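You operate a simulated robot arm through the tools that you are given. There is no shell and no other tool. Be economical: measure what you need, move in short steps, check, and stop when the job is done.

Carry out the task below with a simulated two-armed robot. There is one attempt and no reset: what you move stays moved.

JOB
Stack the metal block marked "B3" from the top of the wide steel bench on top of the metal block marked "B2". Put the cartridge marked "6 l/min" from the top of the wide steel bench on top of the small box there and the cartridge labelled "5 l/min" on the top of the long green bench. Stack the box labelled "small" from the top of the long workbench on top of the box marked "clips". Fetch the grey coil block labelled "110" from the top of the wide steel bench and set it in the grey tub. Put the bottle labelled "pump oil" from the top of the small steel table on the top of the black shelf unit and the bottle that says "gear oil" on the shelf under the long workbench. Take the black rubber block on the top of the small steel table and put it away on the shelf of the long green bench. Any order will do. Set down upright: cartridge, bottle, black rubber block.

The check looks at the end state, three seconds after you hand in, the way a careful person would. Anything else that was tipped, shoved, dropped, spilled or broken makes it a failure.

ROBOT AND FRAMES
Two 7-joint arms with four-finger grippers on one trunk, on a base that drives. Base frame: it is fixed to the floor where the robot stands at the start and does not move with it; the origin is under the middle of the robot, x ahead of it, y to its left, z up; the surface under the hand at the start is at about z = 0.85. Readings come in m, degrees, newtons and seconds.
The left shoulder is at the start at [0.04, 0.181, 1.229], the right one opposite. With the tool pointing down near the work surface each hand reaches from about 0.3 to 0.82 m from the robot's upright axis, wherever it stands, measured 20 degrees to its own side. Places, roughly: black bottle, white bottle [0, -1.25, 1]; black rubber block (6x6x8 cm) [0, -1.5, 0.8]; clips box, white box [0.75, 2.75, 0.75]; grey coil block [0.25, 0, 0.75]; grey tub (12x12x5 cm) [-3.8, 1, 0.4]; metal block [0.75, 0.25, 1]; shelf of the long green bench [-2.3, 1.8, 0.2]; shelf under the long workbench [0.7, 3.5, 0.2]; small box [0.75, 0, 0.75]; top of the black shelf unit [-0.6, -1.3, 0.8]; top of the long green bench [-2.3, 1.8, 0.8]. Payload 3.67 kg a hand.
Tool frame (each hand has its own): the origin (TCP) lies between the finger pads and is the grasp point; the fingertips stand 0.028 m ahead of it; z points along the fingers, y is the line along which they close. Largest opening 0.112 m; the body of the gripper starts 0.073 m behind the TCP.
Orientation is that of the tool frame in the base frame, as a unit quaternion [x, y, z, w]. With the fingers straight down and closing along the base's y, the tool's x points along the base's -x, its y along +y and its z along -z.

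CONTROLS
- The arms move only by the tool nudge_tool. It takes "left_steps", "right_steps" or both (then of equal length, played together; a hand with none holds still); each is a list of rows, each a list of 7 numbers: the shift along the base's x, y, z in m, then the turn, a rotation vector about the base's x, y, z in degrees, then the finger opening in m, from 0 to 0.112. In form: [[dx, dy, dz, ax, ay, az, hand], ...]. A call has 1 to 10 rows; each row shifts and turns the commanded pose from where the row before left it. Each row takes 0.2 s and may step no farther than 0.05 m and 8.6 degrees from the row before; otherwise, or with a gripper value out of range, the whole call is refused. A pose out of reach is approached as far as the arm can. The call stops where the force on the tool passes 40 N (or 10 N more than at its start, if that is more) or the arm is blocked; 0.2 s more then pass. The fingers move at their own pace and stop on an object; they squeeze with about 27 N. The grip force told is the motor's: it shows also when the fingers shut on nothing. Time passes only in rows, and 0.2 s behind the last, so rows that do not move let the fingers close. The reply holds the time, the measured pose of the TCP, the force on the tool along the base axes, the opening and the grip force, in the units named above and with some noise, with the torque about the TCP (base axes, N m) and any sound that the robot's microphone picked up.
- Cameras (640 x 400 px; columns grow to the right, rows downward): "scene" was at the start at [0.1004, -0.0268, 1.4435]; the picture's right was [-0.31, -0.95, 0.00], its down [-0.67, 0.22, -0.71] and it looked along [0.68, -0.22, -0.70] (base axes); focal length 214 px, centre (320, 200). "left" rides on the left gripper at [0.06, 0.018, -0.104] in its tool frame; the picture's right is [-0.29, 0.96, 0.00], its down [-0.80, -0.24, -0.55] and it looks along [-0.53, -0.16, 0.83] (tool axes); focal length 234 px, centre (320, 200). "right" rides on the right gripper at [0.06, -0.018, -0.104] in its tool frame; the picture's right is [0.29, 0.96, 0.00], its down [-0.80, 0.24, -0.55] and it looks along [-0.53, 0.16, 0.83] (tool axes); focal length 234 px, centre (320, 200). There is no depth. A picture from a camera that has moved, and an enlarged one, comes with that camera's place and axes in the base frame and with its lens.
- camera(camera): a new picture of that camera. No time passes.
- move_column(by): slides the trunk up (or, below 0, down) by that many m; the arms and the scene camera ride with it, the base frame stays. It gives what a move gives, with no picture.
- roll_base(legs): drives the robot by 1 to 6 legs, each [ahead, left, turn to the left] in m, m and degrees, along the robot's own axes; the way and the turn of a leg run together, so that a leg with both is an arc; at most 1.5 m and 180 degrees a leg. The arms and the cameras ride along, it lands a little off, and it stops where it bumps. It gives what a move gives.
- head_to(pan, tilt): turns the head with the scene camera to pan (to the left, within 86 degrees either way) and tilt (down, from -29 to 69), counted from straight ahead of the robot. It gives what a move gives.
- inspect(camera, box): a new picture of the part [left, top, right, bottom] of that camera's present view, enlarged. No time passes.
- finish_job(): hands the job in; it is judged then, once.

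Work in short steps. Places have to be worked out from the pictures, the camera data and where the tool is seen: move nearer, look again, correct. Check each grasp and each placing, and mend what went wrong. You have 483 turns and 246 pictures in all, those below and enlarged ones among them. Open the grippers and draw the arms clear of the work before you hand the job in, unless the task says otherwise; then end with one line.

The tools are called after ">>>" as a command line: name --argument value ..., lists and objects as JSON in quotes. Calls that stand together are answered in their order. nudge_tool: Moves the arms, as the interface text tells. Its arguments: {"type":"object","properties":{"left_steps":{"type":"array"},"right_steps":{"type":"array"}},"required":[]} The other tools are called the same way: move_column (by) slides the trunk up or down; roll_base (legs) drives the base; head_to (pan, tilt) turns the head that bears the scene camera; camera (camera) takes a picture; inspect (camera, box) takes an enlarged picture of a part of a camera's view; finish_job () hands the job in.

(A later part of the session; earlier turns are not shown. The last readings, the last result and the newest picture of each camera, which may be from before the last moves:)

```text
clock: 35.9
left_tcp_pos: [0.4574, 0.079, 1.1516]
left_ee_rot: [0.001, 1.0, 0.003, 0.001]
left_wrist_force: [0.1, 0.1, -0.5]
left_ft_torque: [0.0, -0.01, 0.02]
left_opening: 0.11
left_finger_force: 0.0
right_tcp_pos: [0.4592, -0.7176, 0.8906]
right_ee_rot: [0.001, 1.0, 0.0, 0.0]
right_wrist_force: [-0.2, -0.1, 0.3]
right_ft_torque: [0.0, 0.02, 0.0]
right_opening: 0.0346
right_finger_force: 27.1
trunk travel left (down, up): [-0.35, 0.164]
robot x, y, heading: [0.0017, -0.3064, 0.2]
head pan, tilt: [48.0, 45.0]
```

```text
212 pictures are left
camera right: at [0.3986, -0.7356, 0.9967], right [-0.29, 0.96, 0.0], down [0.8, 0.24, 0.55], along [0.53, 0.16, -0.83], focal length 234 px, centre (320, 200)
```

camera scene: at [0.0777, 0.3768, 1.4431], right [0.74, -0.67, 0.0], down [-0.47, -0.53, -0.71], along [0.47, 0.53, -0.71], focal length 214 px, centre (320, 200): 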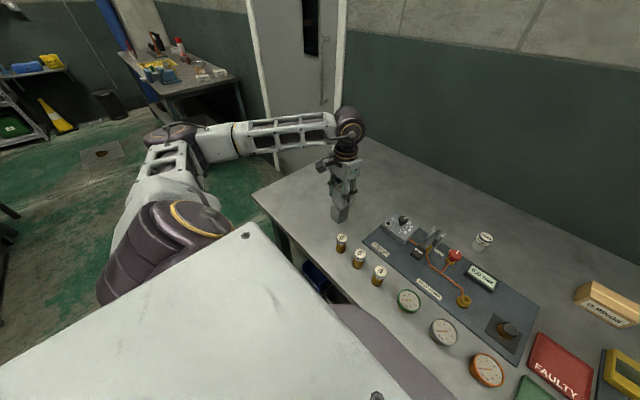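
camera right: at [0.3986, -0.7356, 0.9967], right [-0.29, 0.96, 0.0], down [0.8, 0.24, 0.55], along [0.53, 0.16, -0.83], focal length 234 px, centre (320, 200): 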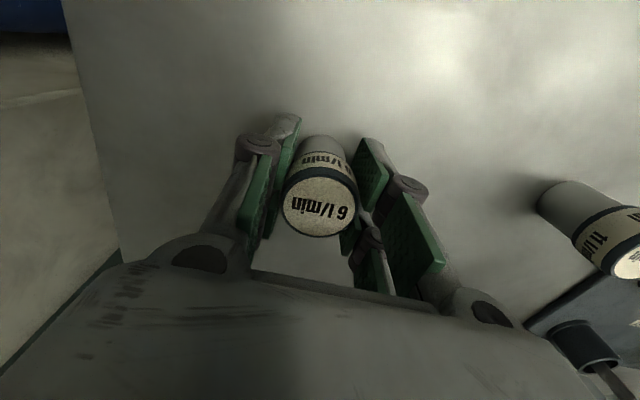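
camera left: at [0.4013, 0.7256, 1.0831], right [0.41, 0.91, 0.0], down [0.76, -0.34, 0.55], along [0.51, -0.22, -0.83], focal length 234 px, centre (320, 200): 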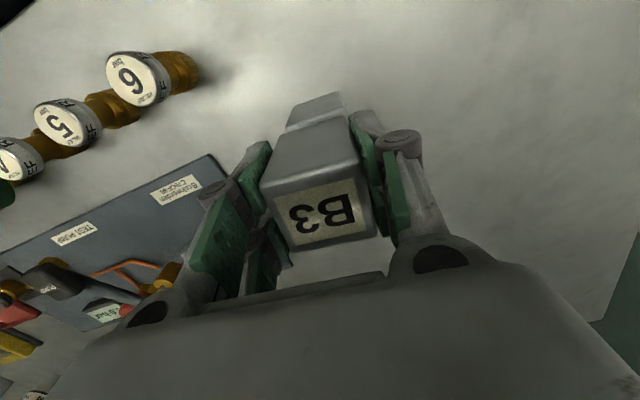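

Gripped. Lift high and drive left 0.5 m so the right arm faces the O-rings box.

>>> nudge_tool --right_steps '[[0, 0, 0.045, 0, 0, 0, 0.02], [0, 0, 0.045, 0, 0, 0, 0.02], [0, 0, 0.045, 0, 0, 0, 0.02], [0, 0, 0.045, 0, 0, 0, 0.02], [0, 0, 0.045, 0, 0, 0, 0.02], [0, 0, 0.0, 0, 0, 0, 0.02]]'

>>> roll_base --legs '[[0, 0.5, 0]]'

>>> nudge_tool --right_steps '[[0.033, 0.035, 0, 0, 0, 0, 0.02], [0.033, 0.035, 0, 0, 0, 0, 0.02], [0.033, 0.035, 0, 0, 0, 0, 0.02], [0.033, 0.035, 0, 0, 0, 0, 0.02], [0.033, 0.035, 0, 0, 0, 0, 0.02], [0.033, 0.035, 0, 0, 0, 0, 0.02], [0, 0, 0, 0, 0, 0, 0.02]]'

>>> camera --camera "right"

```text
clock: 37.3
left_tcp_pos: [0.4586, 0.0783, 1.1524]
left_ee_rot: [-0.001, 1.0, 0.002, 0.001]
left_wrist_force: [-0.1, -0.5, -0.1]
left_ft_torque: [0.03, -0.01, 0.01]
left_opening: 0.1102
left_finger_force: 0.1
right_tcp_pos: [0.4583, -0.7191, 1.1175]
right_ee_rot: [0.001, 1.0, 0.0, -0.001]
right_wrist_force: [-0.1, -0.1, -1.5]
right_ft_torque: [0.01, -0.04, -0.01]
right_opening: 0.0342
right_finger_force: 27.3
trunk travel left (down, up): [-0.35, 0.164]
robot x, y, heading: [0.0009, -0.3069, 0.1]
head pan, tilt: [48.0, 45.0]
```

```text
clock: 40.3
left_tcp_pos: [0.4577, 0.5783, 1.1526]
left_ee_rot: [0.001, 1.0, 0.002, 0.0]
left_wrist_force: [0.4, 0.0, 0.2]
left_ft_torque: [-0.03, -0.04, -0.01]
left_opening: 0.11
left_finger_force: 0.1
right_tcp_pos: [0.4589, -0.2181, 1.1176]
right_ee_rot: [0.002, 1.0, 0.0, 0.0]
right_wrist_force: [-0.1, -0.2, -2.4]
right_ft_torque: [0.0, -0.02, 0.02]
right_opening: 0.0344
right_finger_force: 27.0
trunk travel left (down, up): [-0.35, 0.164]
robot x, y, heading: [0.0009, 0.1934, -0.1]
head pan, tilt: [48.0, 45.0]
```

```text
clock: 41.9
left_tcp_pos: [0.459, 0.5779, 1.1527]
left_ee_rot: [0.001, 1.0, 0.002, 0.0]
left_wrist_force: [-1.1, -0.1, -0.5]
left_ft_torque: [0.06, 0.0, -0.01]
left_opening: 0.1099
left_finger_force: 0.0
right_tcp_pos: [0.6567, -0.0077, 1.1154]
right_ee_rot: [0.001, 1.0, -0.001, 0.0]
right_wrist_force: [-0.1, -0.9, -1.0]
right_ft_torque: [0.04, 0.0, -0.01]
right_opening: 0.0342
right_finger_force: 26.9
trunk travel left (down, up): [-0.35, 0.164]
robot x, y, heading: [0.0023, 0.1955, -0.2]
head pan, tilt: [48.0, 45.0]
```

```text
211 pictures are left
camera right: at [0.5964, -0.0267, 1.2204], right [-0.29, 0.96, 0.0], down [0.8, 0.24, 0.55], along [0.53, 0.16, -0.83], focal length 234 px, centre (320, 200)
```

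right: 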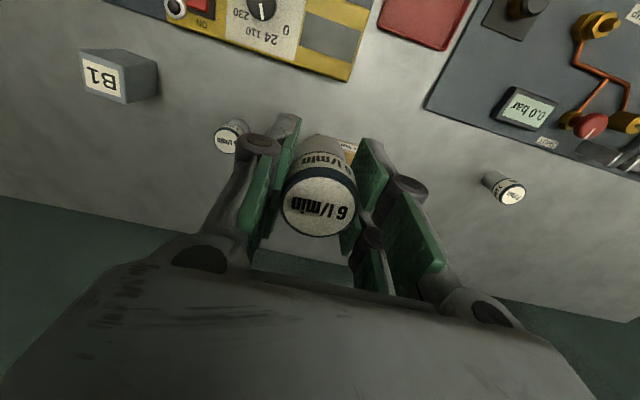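

The held cartridge hides the box; I look with the scene camera.

>>> head_to --pan -10 --tilt 42

>>> camera --camera "scene"

```text
clock: 43.1
left_tcp_pos: [0.4582, 0.5787, 1.1511]
left_ee_rot: [0.001, 1.0, 0.001, 0.0]
left_wrist_force: [-0.3, 0.3, -0.4]
left_ft_torque: [0.01, -0.01, 0.0]
left_opening: 0.1102
left_finger_force: 0.0
right_tcp_pos: [0.6576, -0.0074, 1.1159]
right_ee_rot: [0.002, 1.0, 0.0, 0.0]
right_wrist_force: [-0.4, -0.1, -0.7]
right_ft_torque: [-0.02, 0.04, 0.0]
right_opening: 0.0342
right_finger_force: 27.1
trunk travel left (down, up): [-0.35, 0.164]
robot x, y, heading: [-0.0015, 0.1952, -0.2]
head pan, tilt: [-10.0, 42.0]
```

```text
210 pictures are left
camera scene: at [0.1058, 0.1789, 1.4474], right [-0.17, -0.98, 0.0], down [-0.66, 0.12, -0.74], along [0.73, -0.13, -0.67], focal length 214 px, centre (320, 200)
```

scene: 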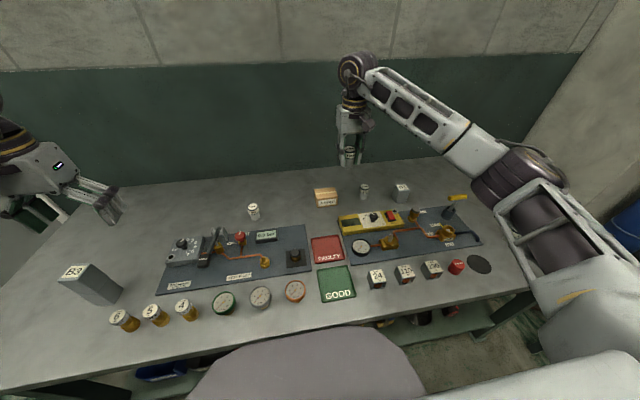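

>>> inspect --camera "scene" --box '[294, 175, 374, 225]'

```text
8.00 times, centred on (334, 200) of scene
camera zoom: at [0.1058, 0.1789, 1.4474], right [-0.17, -0.98, 0.0], down [-0.66, 0.12, -0.74], along [0.73, -0.13, -0.67], focal length 1716 px, centre (208, 200)
```

zoom: 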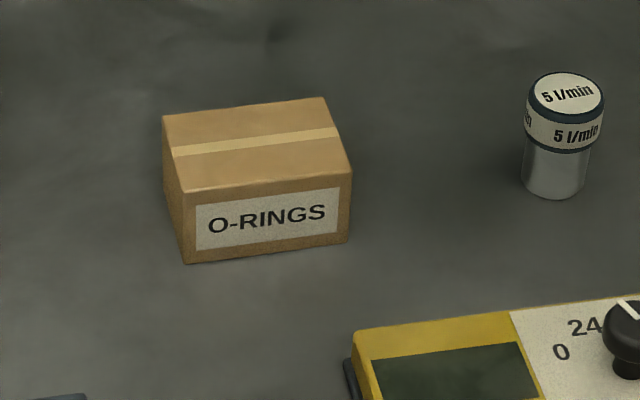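

Box top is ~ (0.733–0.741, 0.043), z≈0.90. I move above it and check from the hand.

>>> nudge_tool --right_steps '[[0.038, 0.026, 0, 0, 0, 0, 0.02], [0.038, 0.026, 0, 0, 0, 0, 0.02], [0, 0, 0, 0, 0, 0, 0.02]]'

>>> camera --camera "right"

```text
clock: 44.0
left_tcp_pos: [0.4582, 0.5769, 1.1521]
left_ee_rot: [0.0, 1.0, 0.002, 0.0]
left_wrist_force: [-0.3, -0.4, -0.6]
left_ft_torque: [0.05, -0.01, -0.01]
left_opening: 0.11
left_finger_force: 0.1
right_tcp_pos: [0.7327, 0.043, 1.1166]
right_ee_rot: [0.002, 1.0, 0.001, 0.0]
right_wrist_force: [-0.4, -0.4, -1.3]
right_ft_torque: [0.01, 0.01, 0.01]
right_opening: 0.0342
right_finger_force: 27.5
trunk travel left (down, up): [-0.35, 0.164]
robot x, y, heading: [0.0027, 0.1952, 0.1]
head pan, tilt: [-10.0, 42.0]
```

```text
208 pictures are left
camera right: at [0.6719, 0.0239, 1.2209], right [-0.29, 0.96, 0.0], down [0.8, 0.24, 0.56], along [0.53, 0.16, -0.83], focal length 234 px, centre (320, 200)
```

right: 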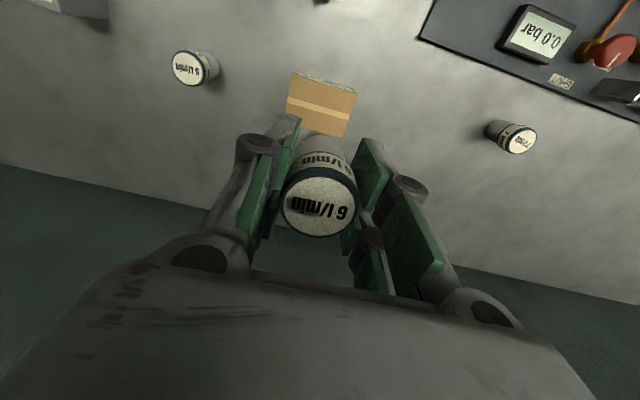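

The box top centre is (0.735, 0.043) – right beneath. Descend to just above contact, then gently down.

>>> nudge_tool --right_steps '[[0.002, 0.0, -0.04, 0, 0, 0, 0.02], [0, 0, -0.04, 0, 0, 0, 0.02], [0, 0, -0.04, 0, 0, 0, 0.02], [0, 0, -0.04, 0, 0, 0, 0.02], [0, 0, -0.008, 0, 0, 0, 0.02], [0, 0, 0, 0, 0, 0, 0.02]]'

>>> inspect --camera "scene" --box '[294, 165, 374, 215]'

```text
clock: 45.4
left_tcp_pos: [0.4577, 0.5788, 1.1515]
left_ee_rot: [0.001, 1.0, 0.001, -0.001]
left_wrist_force: [0.5, -0.6, 1.1]
left_ft_torque: [0.01, 0.0, 0.0]
left_opening: 0.1103
left_finger_force: 0.0
right_tcp_pos: [0.7365, 0.0447, 0.9466]
right_ee_rot: [0.001, 1.0, 0.0, 0.0]
right_wrist_force: [1.3, -1.0, -0.9]
right_ft_torque: [0.01, 0.0, 0.04]
right_opening: 0.034
right_finger_force: 27.2
trunk travel left (down, up): [-0.35, 0.164]
robot x, y, heading: [-0.0031, 0.1934, -0.2]
head pan, tilt: [-10.0, 42.0]
```

```text
8.00 times, centred on (334, 190) of scene
camera zoom: at [0.1059, 0.1789, 1.4474], right [-0.17, -0.98, 0.0], down [-0.66, 0.12, -0.74], along [0.73, -0.13, -0.67], focal length 1716 px, centre (208, 280)
```

zoom: 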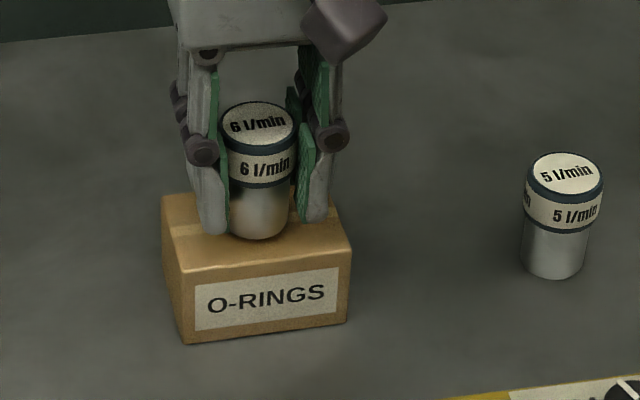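

>>> nudge_tool --right_steps '[[0, 0, -0.002, 0, 0, 0, 0.02], [0, 0, -0.002, 0, 0, 0, 0.02], [0, 0, -0.001, 0, 0, 0, 0.02], [0, 0, 0, 0, 0, 0, 0.02]]'

```text
clock: 46.4
left_tcp_pos: [0.4598, 0.5786, 1.1529]
left_ee_rot: [0.001, 1.0, 0.001, 0.001]
left_wrist_force: [-0.1, -0.3, -0.1]
left_ft_torque: [0.01, 0.02, 0.0]
left_opening: 0.1101
left_finger_force: 0.0
right_tcp_pos: [0.7352, 0.0452, 0.9426]
right_ee_rot: [0.001, 1.0, 0.0, 0.0]
right_wrist_force: [-0.1, -0.1, -1.4]
right_ft_torque: [-0.02, -0.02, -0.01]
right_opening: 0.0348
right_finger_force: 27.7
trunk travel left (down, up): [-0.35, 0.164]
robot x, y, heading: [0.0028, 0.199, -0.3]
head pan, tilt: [-10.0, 42.0]
```

>>> nudge_tool --right_steps '[[0, 0, -0.001, 0, 0, 0, 0.02], [0, 0, -0.001, 0, 0, 0, 0.02], [0, 0, 0, 0, 0, 0, 0.02]]'

```text
clock: 47.1
left_tcp_pos: [0.4583, 0.5777, 1.1526]
left_ee_rot: [0.001, 1.0, 0.001, 0.0]
left_wrist_force: [0.1, 0.4, -0.8]
left_ft_torque: [-0.04, 0.0, 0.04]
left_opening: 0.1102
left_finger_force: 0.1
right_tcp_pos: [0.7355, 0.0442, 0.9416]
right_ee_rot: [0.002, 1.0, 0.0, 0.001]
right_wrist_force: [0.8, 0.0, 5.0]
right_ft_torque: [-0.06, -0.02, 0.02]
right_opening: 0.0343
right_finger_force: 26.7
trunk travel left (down, up): [-0.35, 0.164]
robot x, y, heading: [0.0014, 0.1937, -0.1]
head pan, tilt: [-10.0, 42.0]
```

Contact. Release and rise.

>>> nudge_tool --right_steps '[[0, 0, 0, 0, 0, 0, 0.06], [0, 0, 0, 0, 0, 0, 0.08], [0, 0, 0.02, 0, 0, 0, 0.08], [0, 0, 0.045, 0, 0, 0, 0.08], [0, 0, 0.045, 0, 0, 0, 0.08], [0, 0, 0.0, 0, 0, 0, 0.08]]'

>>> inspect --camera "scene" --box '[294, 165, 374, 215]'

>>> camera --camera "right"

```text
clock: 48.5
left_tcp_pos: [0.4595, 0.5773, 1.1525]
left_ee_rot: [0.002, 1.0, 0.002, -0.001]
left_wrist_force: [0.2, -0.1, 0.1]
left_ft_torque: [0.01, 0.0, -0.02]
left_opening: 0.11
left_finger_force: 0.1
right_tcp_pos: [0.7345, 0.0439, 1.0516]
right_ee_rot: [0.001, 1.0, 0.0, -0.001]
right_wrist_force: [0.2, 0.0, 0.7]
right_ft_torque: [-0.03, 0.0, -0.01]
right_opening: 0.08
right_finger_force: 0.1
trunk travel left (down, up): [-0.35, 0.164]
robot x, y, heading: [-0.0011, 0.1969, -0.2]
head pan, tilt: [-10.0, 42.0]
```

```text
8.00 times, centred on (334, 190) of scene
camera zoom: at [0.1063, 0.1786, 1.4473], right [-0.17, -0.98, 0.0], down [-0.66, 0.12, -0.74], along [0.73, -0.13, -0.67], focal length 1716 px, centre (208, 280)
```

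zoom: 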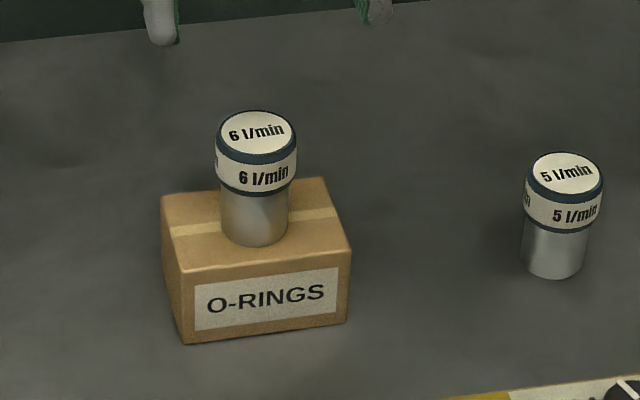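

```text
205 pictures are left
camera right: at [0.6742, 0.0259, 1.1565], right [-0.29, 0.96, 0.0], down [0.8, 0.24, 0.55], along [0.53, 0.16, -0.83], focal length 234 px, centre (320, 200)
```

right: 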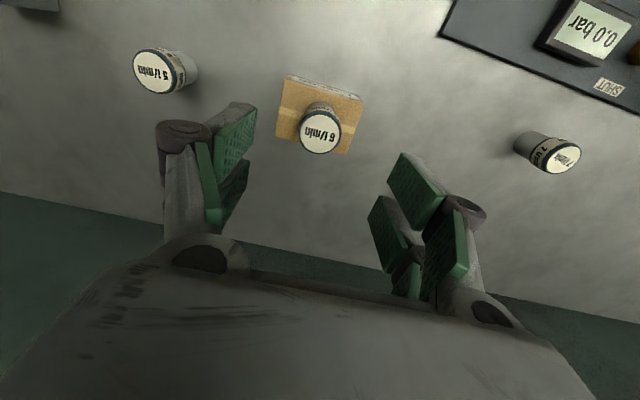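

6 l/min stands on the box. Next the 5 l/min at ~ (0.738, -0.116): move above it.

>>> nudge_tool --right_steps '[[0.001, -0.04, 0, 0, 0, 0, 0.08], [0.001, -0.04, 0, 0, 0, 0, 0.08], [0, -0.04, 0, 0, 0, 0, 0.08], [0, -0.04, 0, 0, 0, 0, 0.08], [0, 0, 0.0, 0, 0, 0, 0.08]]'

>>> camera --camera "right"

```text
clock: 49.8
left_tcp_pos: [0.459, 0.5812, 1.1515]
left_ee_rot: [0.0, 1.0, 0.001, 0.0]
left_wrist_force: [0.2, 0.7, -0.3]
left_ft_torque: [0.03, -0.02, 0.01]
left_opening: 0.1098
left_finger_force: 0.1
right_tcp_pos: [0.7362, -0.1147, 1.0512]
right_ee_rot: [0.001, 1.0, 0.0, 0.0]
right_wrist_force: [1.0, 1.1, -0.4]
right_ft_torque: [-0.05, 0.0, 0.0]
right_opening: 0.0801
right_finger_force: 0.0
trunk travel left (down, up): [-0.35, 0.164]
robot x, y, heading: [-0.0002, 0.1944, -0.3]
head pan, tilt: [-10.0, 42.0]
```

```text
204 pictures are left
camera right: at [0.6769, -0.1328, 1.1561], right [-0.29, 0.96, 0.0], down [0.8, 0.24, 0.55], along [0.53, 0.16, -0.83], focal length 234 px, centre (320, 200)
```

right: 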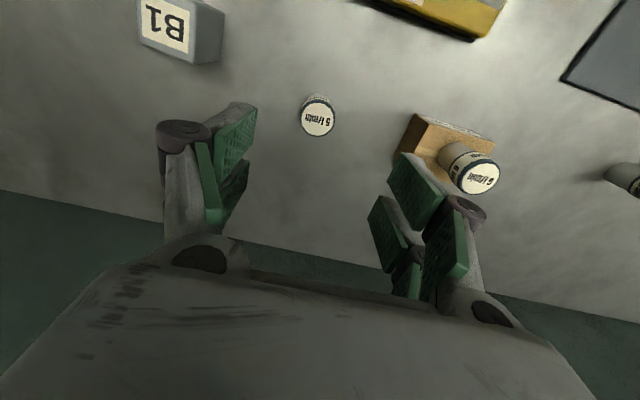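

Matches the earlier successful view; descend and grip.

>>> nudge_tool --right_steps '[[0.001, -0.003, -0.04, 0, 0, 0, 0.08], [0, 0, -0.04, 0, 0, 0, 0.08], [0, 0, -0.04, 0, 0, 0, 0.08], [0, 0, -0.039, 0, 0, 0, 0.08], [0, 0, 0, 0, 0, 0, 0.08], [0, 0, 0, 0, 0, 0, 0.05], [0, 0, 0, 0, 0, 0, 0.02], [0, 0, 0, 0, 0, 0, 0.02]]'

>>> camera --camera "right"

```text
clock: 51.5
left_tcp_pos: [0.4579, 0.578, 1.1519]
left_ee_rot: [0.001, 1.0, 0.002, 0.0]
left_wrist_force: [-0.7, 0.6, -0.8]
left_ft_torque: [0.0, 0.03, -0.02]
left_opening: 0.11
left_finger_force: 0.1
right_tcp_pos: [0.737, -0.119, 0.893]
right_ee_rot: [0.001, 1.0, 0.001, 0.0]
right_wrist_force: [-1.4, 0.1, -0.1]
right_ft_torque: [-0.03, 0.01, 0.01]
right_opening: 0.0346
right_finger_force: 27.6
trunk travel left (down, up): [-0.35, 0.164]
robot x, y, heading: [0.0027, 0.1953, -0.2]
head pan, tilt: [-10.0, 42.0]
```

```text
203 pictures are left
camera right: at [0.6785, -0.137, 0.9968], right [-0.29, 0.96, 0.0], down [0.8, 0.24, 0.55], along [0.53, 0.16, -0.83], focal length 234 px, centre (320, 200)
```

right: 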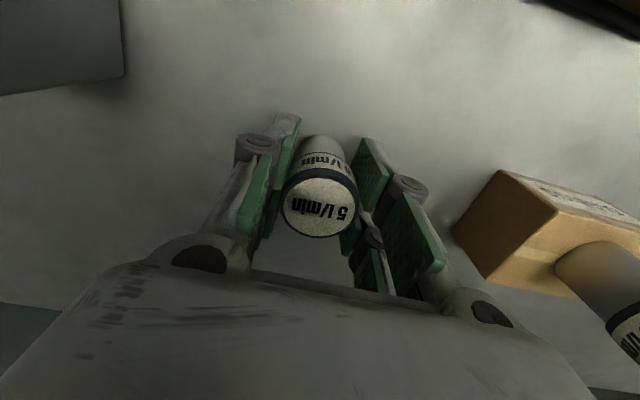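

Gripped. Lift, bring the hand back near the body, then drive right so the left arm reaches the coil 110 at ~ (0.39,-0.12).

>>> nudge_tool --right_steps '[[0, 0, 0.048, 0, 0, 0, 0.02], [0, 0, 0.048, 0, 0, 0, 0.02], [0, 0, 0.048, 0, 0, 0, 0.02], [0, 0, 0.048, 0, 0, 0, 0.02], [0, 0, 0.048, 0, 0, 0, 0.02], [-0.045, 0, 0.01, 0, 0, 0, 0.02], [-0.045, 0, 0.01, 0, 0, 0, 0.02], [-0.045, 0, 0.01, 0, 0, 0, 0.02], [-0.045, 0, 0.01, 0, 0, 0, 0.02], [-0.045, 0, 0.01, 0, 0, 0, 0.02]]'

>>> roll_base --legs '[[0, -0.48, 0]]'

>>> nudge_tool --left_steps '[[0, -0.04, 0, 0, 0, 0, 0.11], [0, -0.04, 0, 0, 0, 0, 0.11], [-0.01, -0.04, 0, 0, 0, 0, 0.11], [-0.015, -0.03, 0, 0, 0, 0, 0.11], [-0.015, -0.03, 0, 0, 0, 0, 0.11], [-0.015, -0.03, 0, 0, 0, 0, 0.11], [0, 0, 0, 0, 0, 0, 0.11]]' --right_steps '[[0, -0.04, 0, 0, 0, 0, 0.02], [0, -0.04, 0, 0, 0, 0, 0.02], [0, -0.04, 0, 0, 0, 0, 0.02], [0, -0.03, 0, 0, 0, 0, 0.02], [0, 0, 0, 0, 0, 0, 0.02], [0, 0, 0, 0, 0, 0, 0.02], [0, 0, 0, 0, 0, 0, 0.02]]'

>>> camera --camera "left"

```text
clock: 53.8
left_tcp_pos: [0.4575, 0.5797, 1.1524]
left_ee_rot: [0.0, 1.0, 0.001, 0.0]
left_wrist_force: [0.2, 0.1, 0.0]
left_ft_torque: [0.0, 0.02, 0.01]
left_opening: 0.1101
left_finger_force: 0.1
right_tcp_pos: [0.5107, -0.1169, 1.1824]
right_ee_rot: [0.001, 1.0, 0.001, 0.001]
right_wrist_force: [-0.5, -1.0, -0.5]
right_ft_torque: [-0.05, -0.04, -0.01]
right_opening: 0.0348
right_finger_force: 26.8
trunk travel left (down, up): [-0.35, 0.164]
robot x, y, heading: [0.0017, 0.195, 0.2]
head pan, tilt: [-10.0, 42.0]
```

```text
clock: 56.7
left_tcp_pos: [0.4566, 0.0995, 1.1514]
left_ee_rot: [0.0, 1.0, 0.001, 0.0]
left_wrist_force: [-1.0, 0.5, 0.2]
left_ft_torque: [-0.06, -0.01, -0.01]
left_opening: 0.11
left_finger_force: 0.1
right_tcp_pos: [0.5122, -0.5951, 1.1838]
right_ee_rot: [0.001, 1.0, -0.001, 0.001]
right_wrist_force: [0.1, 0.7, -1.5]
right_ft_torque: [0.01, -0.03, -0.02]
right_opening: 0.0348
right_finger_force: 26.7
trunk travel left (down, up): [-0.35, 0.164]
robot x, y, heading: [-0.0069, -0.2863, -0.0]
head pan, tilt: [-10.0, 42.0]
```

```text
clock: 58.3
left_tcp_pos: [0.4017, -0.1095, 1.1531]
left_ee_rot: [0.001, 1.0, 0.0, 0.0]
left_wrist_force: [0.7, 0.2, 0.0]
left_ft_torque: [0.0, 0.02, -0.01]
left_opening: 0.1096
left_finger_force: 0.0
right_tcp_pos: [0.5118, -0.7457, 1.1815]
right_ee_rot: [0.001, 1.0, 0.0, 0.0]
right_wrist_force: [0.0, -0.2, -1.1]
right_ft_torque: [-0.03, 0.03, 0.01]
right_opening: 0.0344
right_finger_force: 26.2
trunk travel left (down, up): [-0.35, 0.164]
robot x, y, heading: [0.0005, -0.285, 0.1]
head pan, tilt: [-10.0, 42.0]
```

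```text
202 pictures are left
camera left: at [0.3419, -0.0929, 1.2554], right [0.29, 0.96, 0.0], down [0.8, -0.24, 0.55], along [0.53, -0.16, -0.83], focal length 234 px, centre (320, 200)
```

left: 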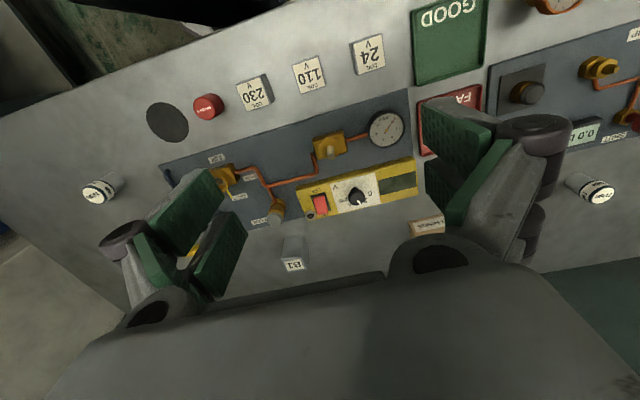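

Coil 110 is near (0.370,-0.118), neighbours 8 cm apart. Approach with opening 0.075.

>>> nudge_tool --left_steps '[[-0.011, -0.003, -0.033, 0, 0, 0, 0.075], [-0.01, -0.003, -0.034, 0, 0, 0, 0.075], [-0.01, -0.002, -0.034, 0, 0, 0, 0.075], [0, 0, 0, 0, 0, 0, 0.075]]'

>>> camera --camera "left"

```text
clock: 59.3
left_tcp_pos: [0.3734, -0.1185, 1.0512]
left_ee_rot: [0.0, 1.0, 0.002, 0.0]
left_wrist_force: [0.2, 0.1, 0.0]
left_ft_torque: [0.0, 0.01, -0.01]
left_opening: 0.075
left_finger_force: 0.1
right_tcp_pos: [0.5109, -0.7471, 1.1815]
right_ee_rot: [0.001, 1.0, 0.0, 0.0]
right_wrist_force: [0.8, 0.9, -1.0]
right_ft_torque: [0.04, -0.01, -0.01]
right_opening: 0.0343
right_finger_force: 27.0
trunk travel left (down, up): [-0.35, 0.164]
robot x, y, heading: [0.0014, -0.2834, -0.2]
head pan, tilt: [-10.0, 42.0]
```

```text
201 pictures are left
camera left: at [0.3131, -0.1022, 1.1548], right [0.29, 0.96, 0.0], down [0.8, -0.24, 0.55], along [0.53, -0.16, -0.83], focal length 234 px, centre (320, 200)
```

left: 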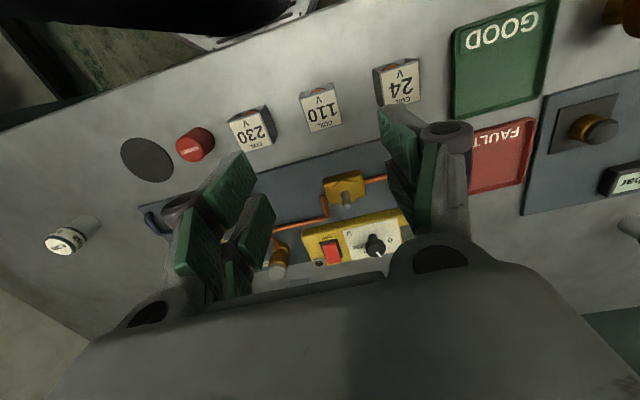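

Coil top at (0.369,-0.117, 0.89). Descend to z≈0.884 and close.

>>> nudge_tool --left_steps '[[-0.004, 0.0015, -0.042, 0, 0, 0, 0.075], [0, 0, -0.042, 0, 0, 0, 0.075], [0, 0, -0.042, 0, 0, 0, 0.075], [0, 0, -0.041, 0, 0, 0, 0.075], [0, 0, 0, 0, 0, 0, 0.075], [0, 0, 0, 0, 0, 0, 0.05], [0, 0, 0, 0, 0, 0, 0.025], [0, 0, 0, 0, 0, 0, 0.025]]'

>>> camera --camera "left"

```text
clock: 61.1
left_tcp_pos: [0.3686, -0.1167, 0.8837]
left_ee_rot: [0.0, 1.0, 0.001, 0.0]
left_wrist_force: [0.0, -0.4, -0.8]
left_ft_torque: [0.02, 0.01, 0.01]
left_opening: 0.0395
left_finger_force: 27.0
right_tcp_pos: [0.5124, -0.7478, 1.1831]
right_ee_rot: [0.001, 1.0, -0.001, 0.0]
right_wrist_force: [0.5, 0.5, -1.9]
right_ft_torque: [0.04, -0.01, 0.03]
right_opening: 0.0348
right_finger_force: 27.3
trunk travel left (down, up): [-0.35, 0.164]
robot x, y, heading: [-0.0018, -0.2842, -0.3]
head pan, tilt: [-10.0, 42.0]
```

```text
200 pictures are left
camera left: at [0.3088, -0.1004, 0.9882], right [0.29, 0.96, 0.0], down [0.8, -0.24, 0.55], along [0.53, -0.16, -0.83], focal length 234 px, centre (320, 200)
```

left: 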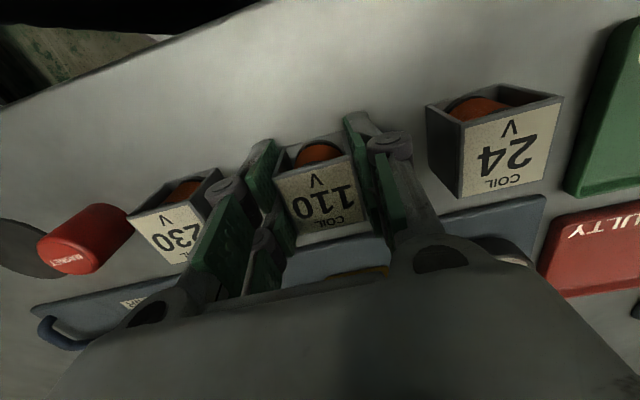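

Coil held. Lift and tuck both hands, then back off from the bench and look around.

>>> nudge_tool --left_steps '[[0, 0, 0.048, 0, 0, 0, 0.025], [0, 0, 0.048, 0, 0, 0, 0.025], [0, 0, 0.048, 0, 0, 0, 0.025], [0, 0, 0.048, 0, 0, 0, 0.025], [0, 0.03, 0.03, 0, 0, 0, 0.025], [0, 0.03, 0.03, 0, 0, 0, 0.025], [0, 0, 0, 0, 0, 0, 0.025]]' --right_steps '[[0, 0.04, 0, 0, 0, 0, 0.02], [-0.02, 0.04, 0, 0, 0, 0, 0.02], [-0.03, 0.04, 0, 0, 0, 0, 0.02], [-0.03, 0.03, 0, 0, 0, 0, 0.02], [-0.02, 0.02, 0, 0, 0, 0, 0.02], [0, 0, 0, 0, 0, 0, 0.02], [0, 0, 0, 0, 0, 0, 0.02]]'

>>> roll_base --legs '[[-0.35, 0, 0]]'

>>> head_to --pan 85 --tilt 20

>>> camera --camera "scene"

>>> head_to --pan -85 --tilt 20

>>> camera --camera "scene"

```text
clock: 62.7
left_tcp_pos: [0.3687, -0.0567, 1.1366]
left_ee_rot: [0.001, 1.0, 0.002, 0.0]
left_wrist_force: [-0.2, 0.3, -2.4]
left_ft_torque: [0.07, 0.02, 0.0]
left_opening: 0.0397
left_finger_force: 27.0
right_tcp_pos: [0.4119, -0.5761, 1.1833]
right_ee_rot: [0.001, 1.0, 0.001, 0.0]
right_wrist_force: [0.0, 0.1, -0.9]
right_ft_torque: [0.0, 0.03, -0.04]
right_opening: 0.0347
right_finger_force: 27.1
trunk travel left (down, up): [-0.35, 0.164]
robot x, y, heading: [0.0033, -0.2844, -0.0]
head pan, tilt: [-10.0, 42.0]
```

```text
clock: 65.0
left_tcp_pos: [0.0225, -0.0558, 1.1368]
left_ee_rot: [0.001, 1.0, 0.002, -0.001]
left_wrist_force: [-0.2, 0.8, -2.0]
left_ft_torque: [0.04, 0.02, -0.04]
left_opening: 0.0395
left_finger_force: 27.1
right_tcp_pos: [0.0658, -0.5754, 1.1816]
right_ee_rot: [0.002, 1.0, 0.0, 0.0]
right_wrist_force: [1.0, -0.4, -1.8]
right_ft_torque: [0.0, -0.01, 0.02]
right_opening: 0.0344
right_finger_force: 27.0
trunk travel left (down, up): [-0.35, 0.164]
robot x, y, heading: [-0.3431, -0.2828, 0.1]
head pan, tilt: [-10.0, 42.0]
```

```text
clock: 66.7
left_tcp_pos: [0.023, -0.0558, 1.1367]
left_ee_rot: [0.0, 1.0, 0.001, 0.001]
left_wrist_force: [0.3, -1.0, -1.9]
left_ft_torque: [-0.06, 0.03, -0.02]
left_opening: 0.0398
left_finger_force: 27.1
right_tcp_pos: [0.0653, -0.5755, 1.1838]
right_ee_rot: [0.001, 1.0, 0.0, 0.0]
right_wrist_force: [-0.1, 0.1, -1.7]
right_ft_torque: [0.04, 0.01, -0.01]
right_opening: 0.0343
right_finger_force: 26.9
trunk travel left (down, up): [-0.35, 0.164]
robot x, y, heading: [-0.3487, -0.2831, 0.0]
head pan, tilt: [85.0, 20.0]
```

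```text
199 pictures are left
camera scene: at [-0.3147, -0.192, 1.4818], right [1.0, -0.09, 0.0], down [-0.03, -0.34, -0.94], along [0.08, 0.94, -0.34], focal length 214 px, centre (320, 200)
```

scene: 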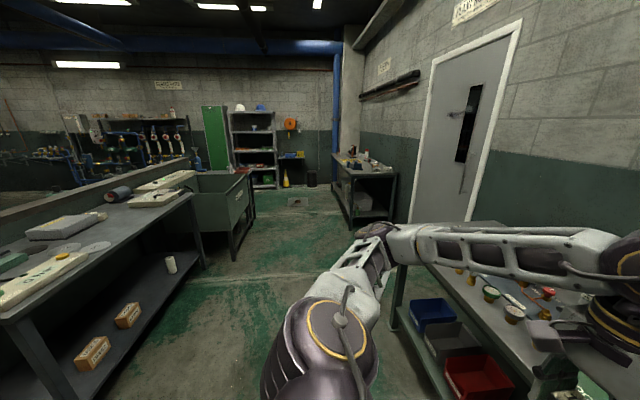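

```text
clock: 69.3
left_tcp_pos: [0.0229, -0.0568, 1.1356]
left_ee_rot: [0.001, 1.0, 0.001, -0.001]
left_wrist_force: [-0.1, -0.2, -1.2]
left_ft_torque: [-0.02, 0.0, -0.02]
left_opening: 0.0398
left_finger_force: 27.0
right_tcp_pos: [0.0659, -0.575, 1.1825]
right_ee_rot: [0.001, 1.0, -0.001, 0.0]
right_wrist_force: [-0.1, -0.3, -1.7]
right_ft_torque: [-0.02, 0.01, 0.01]
right_opening: 0.0341
right_finger_force: 27.2
trunk travel left (down, up): [-0.35, 0.164]
robot x, y, heading: [-0.3463, -0.2819, 0.1]
head pan, tilt: [-85.0, 20.0]
```

```text
198 pictures are left
camera scene: at [-0.315, -0.3775, 1.4818], right [-1.0, -0.09, 0.0], down [-0.03, 0.34, -0.94], along [0.08, -0.94, -0.34], focal length 214 px, centre (320, 200)
```

scene: 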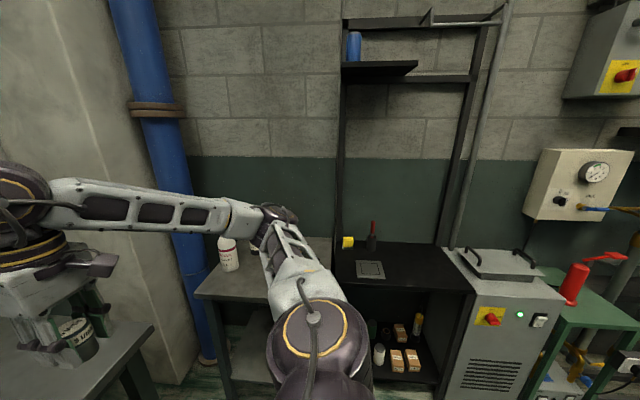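

Now turn left 90° in place and look toward the left bench.

>>> roll_base --legs '[[0, 0, 90]]'

>>> head_to --pan 40 --tilt 20

>>> camera --camera "scene"

>>> head_to --pan 86 --tilt 15

>>> camera --camera "scene"

```text
clock: 73.9
left_tcp_pos: [-0.5712, 0.0866, 1.1352]
left_ee_rot: [-0.705, 0.709, 0.002, -0.001]
left_wrist_force: [-0.7, -0.1, -1.7]
left_ft_torque: [-0.02, 0.02, 0.02]
left_opening: 0.0397
left_finger_force: 27.5
right_tcp_pos: [-0.0529, 0.1265, 1.1839]
right_ee_rot: [-0.704, 0.71, 0.001, 0.0]
right_wrist_force: [0.3, -0.8, -0.6]
right_ft_torque: [0.04, 0.02, 0.0]
right_opening: 0.0344
right_finger_force: 27.3
trunk travel left (down, up): [-0.35, 0.164]
robot x, y, heading: [-0.3453, -0.2806, 89.7]
head pan, tilt: [-85.0, 20.0]
```

```text
clock: 75.9
left_tcp_pos: [-0.5709, 0.0867, 1.1353]
left_ee_rot: [-0.705, 0.709, 0.001, -0.001]
left_wrist_force: [0.4, 0.0, -1.4]
left_ft_torque: [0.0, -0.02, 0.05]
left_opening: 0.0396
left_finger_force: 26.7
right_tcp_pos: [-0.0516, 0.1263, 1.1817]
right_ee_rot: [-0.704, 0.71, 0.0, 0.0]
right_wrist_force: [0.7, 0.5, -1.6]
right_ft_torque: [-0.03, -0.02, -0.01]
right_opening: 0.0344
right_finger_force: 26.9
trunk travel left (down, up): [-0.35, 0.164]
robot x, y, heading: [-0.3462, -0.2824, 89.6]
head pan, tilt: [40.0, 20.0]
```

```text
197 pictures are left
camera scene: at [-0.4027, -0.1923, 1.4818], right [0.77, 0.64, 0.0], down [0.22, -0.26, -0.94], along [-0.6, 0.72, -0.34], focal length 214 px, centre (320, 200)
```

scene: 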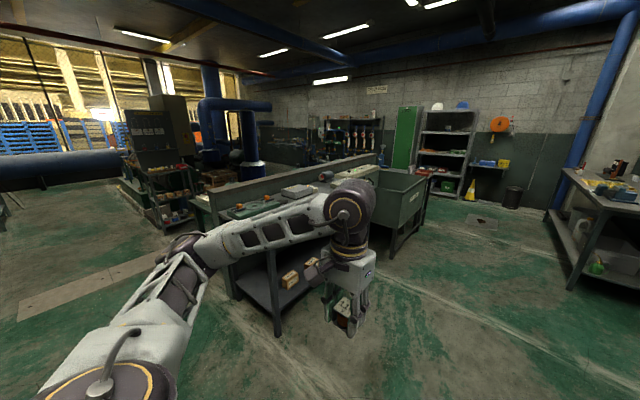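

```text
clock: 77.0
left_tcp_pos: [-0.5707, 0.087, 1.1359]
left_ee_rot: [-0.705, 0.709, 0.001, -0.001]
left_wrist_force: [-0.5, -0.7, -0.3]
left_ft_torque: [-0.01, 0.0, 0.0]
left_opening: 0.0398
left_finger_force: 26.7
right_tcp_pos: [-0.0511, 0.1271, 1.1823]
right_ee_rot: [-0.705, 0.709, 0.0, 0.0]
right_wrist_force: [-0.5, -0.8, -0.9]
right_ft_torque: [-0.01, -0.01, 0.03]
right_opening: 0.0343
right_finger_force: 27.1
trunk travel left (down, up): [-0.35, 0.164]
robot x, y, heading: [-0.3433, -0.285, 89.7]
head pan, tilt: [85.9, 15.0]
```

```text
196 pictures are left
camera scene: at [-0.4365, -0.2568, 1.4899], right [0.08, 1.0, 0.0], down [0.26, -0.02, -0.97], along [-0.96, 0.08, -0.26], focal length 214 px, centre (320, 200)
```

scene: 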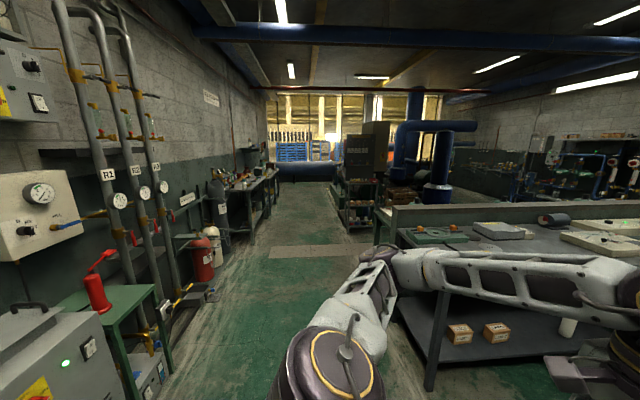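

Enlarging the distant cart/bench area to find the green bench and grey tub.

>>> inspect --camera "scene" --box '[320, 120, 480, 260]'

>>> inspect --camera "scene" --box '[380, 190, 640, 360]'

```text
2.86 times, centred on (400, 190) of scene
camera zoom: at [-0.4365, -0.2568, 1.4899], right [0.08, 1.0, 0.0], down [0.26, -0.02, -0.97], along [-0.96, 0.08, -0.26], focal length 613 px, centre (91, 229)
```

zoom: 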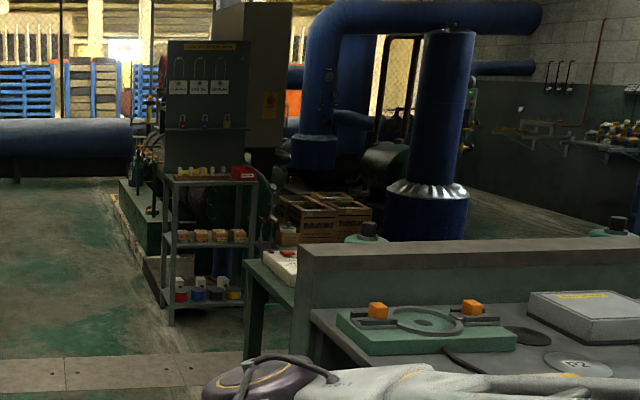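

```text
2.35 times, centred on (510, 275) of scene
camera zoom: at [-0.4365, -0.2568, 1.4899], right [0.08, 1.0, 0.0], down [0.26, -0.02, -0.97], along [-0.96, 0.08, -0.26], focal length 505 px, centre (-127, 24)
```

zoom: 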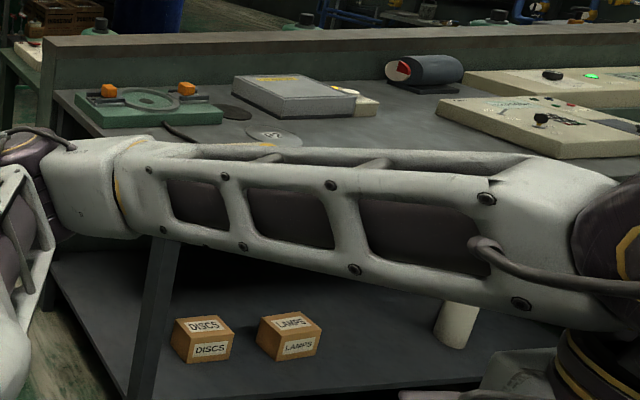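

The green bench is behind the partition (accessible from the far side), the rack with the tub beyond. I turn to face -x and drive down the aisle.

>>> roll_base --legs '[[0, 0, 90]]'

>>> roll_base --legs '[[1.3, 0, 0]]'

>>> head_to --pan -30 --tilt 25

>>> camera --camera "scene"

```text
clock: 81.7
left_tcp_pos: [-0.7151, -0.5088, 1.1356]
left_ee_rot: [1.0, -0.003, -0.001, 0.001]
left_wrist_force: [-0.2, 0.5, -1.1]
left_ft_torque: [-0.03, 0.02, -0.01]
left_opening: 0.0398
left_finger_force: 26.9
right_tcp_pos: [-0.7566, 0.0102, 1.1832]
right_ee_rot: [1.0, -0.003, 0.0, 0.0]
right_wrist_force: [-0.2, -0.1, -0.6]
right_ft_torque: [-0.01, -0.02, -0.01]
right_opening: 0.0348
right_finger_force: 26.6
trunk travel left (down, up): [-0.35, 0.164]
robot x, y, heading: [-0.3444, -0.2829, 179.8]
head pan, tilt: [85.9, 15.0]
```

```text
clock: 88.4
left_tcp_pos: [-2.0147, -0.5048, 1.1362]
left_ee_rot: [1.0, 0.0, 0.0, 0.001]
left_wrist_force: [0.1, 0.2, -1.7]
left_ft_torque: [-0.03, -0.04, -0.01]
left_opening: 0.0396
left_finger_force: 26.8
right_tcp_pos: [-2.0595, 0.013, 1.1826]
right_ee_rot: [1.0, 0.0, 0.0, 0.0]
right_wrist_force: [0.0, 0.1, -1.0]
right_ft_torque: [-0.01, -0.01, 0.0]
right_opening: 0.0344
right_finger_force: 27.5
trunk travel left (down, up): [-0.35, 0.164]
robot x, y, heading: [-1.6454, -0.2775, 179.9]
head pan, tilt: [85.9, 15.0]
```

```text
clock: 90.3
left_tcp_pos: [-2.0145, -0.5063, 1.1366]
left_ee_rot: [1.0, 0.0, 0.001, 0.001]
left_wrist_force: [0.0, -0.4, -1.7]
left_ft_torque: [-0.02, -0.01, 0.01]
left_opening: 0.0396
left_finger_force: 26.5
right_tcp_pos: [-2.058, 0.0136, 1.1826]
right_ee_rot: [1.0, 0.0, 0.0, 0.0]
right_wrist_force: [0.0, 0.2, -0.9]
right_ft_torque: [-0.01, 0.02, 0.01]
right_opening: 0.0344
right_finger_force: 26.9
trunk travel left (down, up): [-0.35, 0.164]
robot x, y, heading: [-1.6456, -0.2799, 179.8]
head pan, tilt: [-30.0, 25.0]
```

```text
193 pictures are left
camera scene: at [-1.7444, -0.2341, 1.4737], right [0.5, 0.87, 0.0], down [0.37, -0.21, -0.91], along [-0.78, 0.45, -0.42], focal length 214 px, centre (320, 200)
```

scene: 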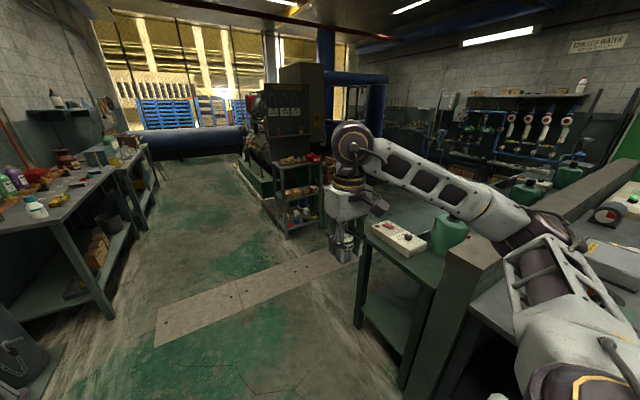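

>>> inspect --camera "scene" --box '[250, 130, 346, 250]'

>>> roll_base --legs '[[1.2, 0.15, 0]]'

>>> head_to --pan -60 --tilt 30

>>> camera --camera "scene"

```text
3.33 times, centred on (298, 190) of scene
camera zoom: at [-1.7444, -0.2341, 1.4737], right [0.5, 0.87, 0.0], down [0.37, -0.21, -0.91], along [-0.78, 0.45, -0.42], focal length 715 px, centre (393, 233)
```

zoom: 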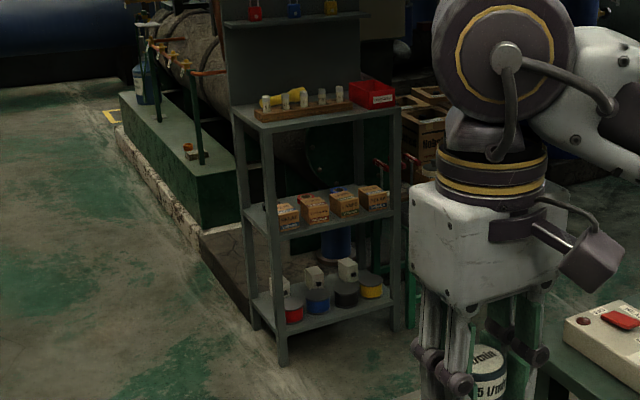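

```text
clock: 96.6
left_tcp_pos: [-3.2114, -0.658, 1.1355]
left_ee_rot: [1.0, 0.001, -0.001, 0.001]
left_wrist_force: [-0.1, 0.1, -2.2]
left_ft_torque: [-0.02, 0.0, -0.04]
left_opening: 0.0396
left_finger_force: 26.4
right_tcp_pos: [-3.2556, -0.1385, 1.1816]
right_ee_rot: [1.0, 0.001, -0.001, 0.0]
right_wrist_force: [-0.5, 0.1, -0.1]
right_ft_torque: [0.01, 0.02, -0.01]
right_opening: 0.0343
right_finger_force: 26.7
trunk travel left (down, up): [-0.35, 0.164]
robot x, y, heading: [-2.8439, -0.4305, -179.9]
head pan, tilt: [-30.0, 25.0]
```

```text
clock: 97.5
left_tcp_pos: [-3.212, -0.6574, 1.1353]
left_ee_rot: [1.0, 0.001, 0.0, 0.001]
left_wrist_force: [-0.8, -0.6, -2.5]
left_ft_torque: [-0.01, -0.03, 0.03]
left_opening: 0.0395
left_finger_force: 26.9
right_tcp_pos: [-3.2571, -0.1396, 1.1827]
right_ee_rot: [1.0, 0.001, 0.0, 0.001]
right_wrist_force: [0.2, 0.6, -1.5]
right_ft_torque: [0.01, 0.03, -0.02]
right_opening: 0.0342
right_finger_force: 26.7
trunk travel left (down, up): [-0.35, 0.164]
robot x, y, heading: [-2.8429, -0.4323, -180.2]
head pan, tilt: [-60.0, 30.0]
```

```text
191 pictures are left
camera scene: at [-2.9076, -0.3531, 1.4658], right [0.86, 0.5, 0.0], down [0.25, -0.43, -0.87], along [-0.43, 0.75, -0.5], focal length 214 px, centre (320, 200)
```

scene: 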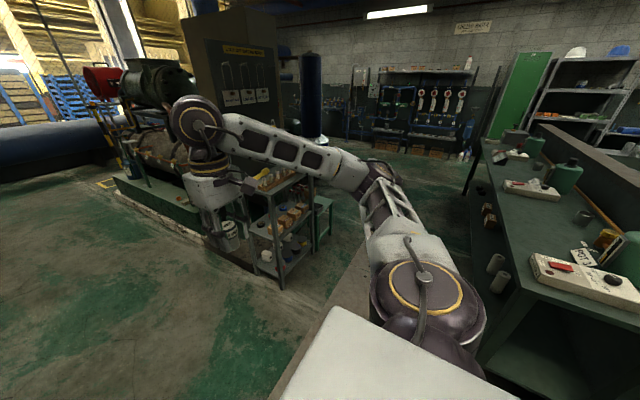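

>>> inspect --camera "scene" --box '[230, 160, 350, 290]'

>>> inspect --camera "scene" --box '[440, 120, 640, 360]'

```text
3.08 times, centred on (290, 225) of scene
camera zoom: at [-2.9076, -0.3531, 1.4658], right [0.86, 0.5, 0.0], down [0.25, -0.43, -0.87], along [-0.43, 0.75, -0.5], focal length 660 px, centre (412, 123)
```

zoom: 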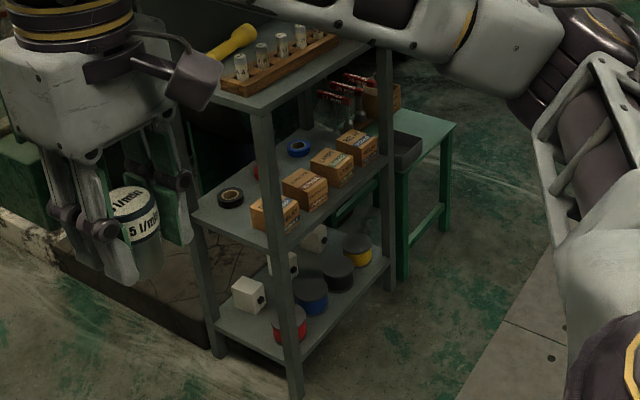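

```text
1.67 times, centred on (540, 240) of scene
camera zoom: at [-2.9076, -0.3531, 1.4658], right [0.86, 0.5, 0.0], down [0.25, -0.43, -0.87], along [-0.43, 0.75, -0.5], focal length 358 px, centre (-47, 133)
```

zoom: 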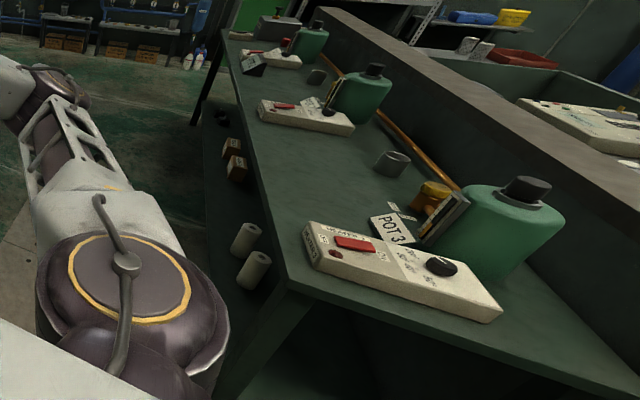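

The grey tub sits on a low green table behind the rack, at about (-3.74, 1.06). I turn to face +y and drive into the aisle between rack and green bench.

>>> roll_base --legs '[[0, 0, -90], [0, 0.27, 0], [0.8, 0, 0]]'

>>> head_to --pan 60 --tilt 35

>>> camera --camera "scene"

>>> head_to --pan -50 --tilt 35

>>> camera --camera "scene"

```text
clock: 107.8
left_tcp_pos: [-3.3287, 0.7437, 1.1363]
left_ee_rot: [-0.704, 0.711, 0.001, -0.001]
left_wrist_force: [0.4, -0.3, -1.5]
left_ft_torque: [0.02, 0.01, -0.04]
left_opening: 0.0397
left_finger_force: 27.0
right_tcp_pos: [-2.8104, 0.7822, 1.1819]
right_ee_rot: [-0.704, 0.711, 0.0, 0.0]
right_wrist_force: [-0.2, -0.6, -0.9]
right_ft_torque: [0.01, -0.01, 0.02]
right_opening: 0.0342
right_finger_force: 26.4
trunk travel left (down, up): [-0.35, 0.164]
robot x, y, heading: [-3.1052, 0.3714, 89.3]
head pan, tilt: [-60.0, 30.0]
```

```text
clock: 109.8
left_tcp_pos: [-3.3277, 0.7434, 1.1357]
left_ee_rot: [-0.704, 0.711, 0.001, -0.001]
left_wrist_force: [-0.2, -0.1, -2.0]
left_ft_torque: [0.02, 0.0, 0.01]
left_opening: 0.0397
left_finger_force: 27.0
right_tcp_pos: [-2.8099, 0.7816, 1.1816]
right_ee_rot: [-0.704, 0.711, 0.0, 0.0]
right_wrist_force: [-0.4, -0.3, -0.3]
right_ft_torque: [-0.02, -0.01, -0.03]
right_opening: 0.0345
right_finger_force: 26.4
trunk travel left (down, up): [-0.35, 0.164]
robot x, y, heading: [-3.1037, 0.3716, 89.6]
head pan, tilt: [60.0, 35.0]
```

```text
188 pictures are left
camera scene: at [-3.178, 0.437, 1.4579], right [0.51, 0.86, 0.0], down [0.49, -0.29, -0.82], along [-0.7, 0.42, -0.57], focal length 214 px, centre (320, 200)
```

scene: 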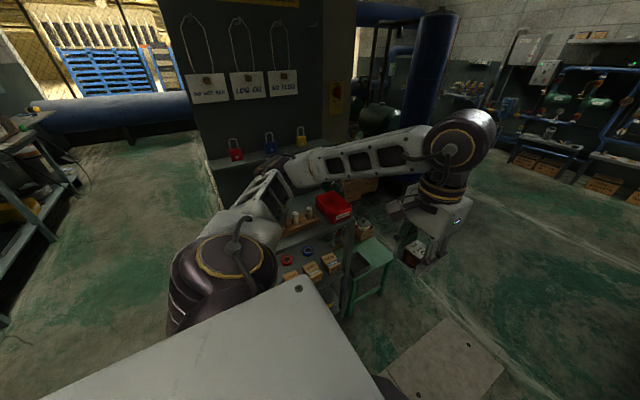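

```text
clock: 111.6
left_tcp_pos: [-3.3276, 0.7436, 1.136]
left_ee_rot: [-0.703, 0.711, 0.001, -0.001]
left_wrist_force: [0.3, 0.7, -1.9]
left_ft_torque: [0.02, 0.02, -0.02]
left_opening: 0.0399
left_finger_force: 27.1
right_tcp_pos: [-2.8091, 0.7821, 1.183]
right_ee_rot: [-0.704, 0.71, 0.0, 0.0]
right_wrist_force: [0.5, 0.6, -0.9]
right_ft_torque: [-0.01, -0.02, 0.02]
right_opening: 0.0343
right_finger_force: 26.8
trunk travel left (down, up): [-0.35, 0.164]
robot x, y, heading: [-3.1078, 0.3738, 89.1]
head pan, tilt: [-50.0, 35.0]
```

```text
187 pictures are left
camera scene: at [-3.0342, 0.4481, 1.4579], right [0.64, -0.77, 0.0], down [-0.44, -0.36, -0.82], along [0.63, 0.52, -0.57], focal length 214 px, centre (320, 200)
```

scene: 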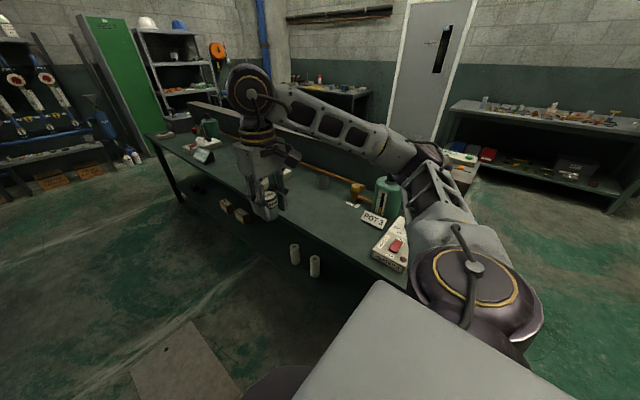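

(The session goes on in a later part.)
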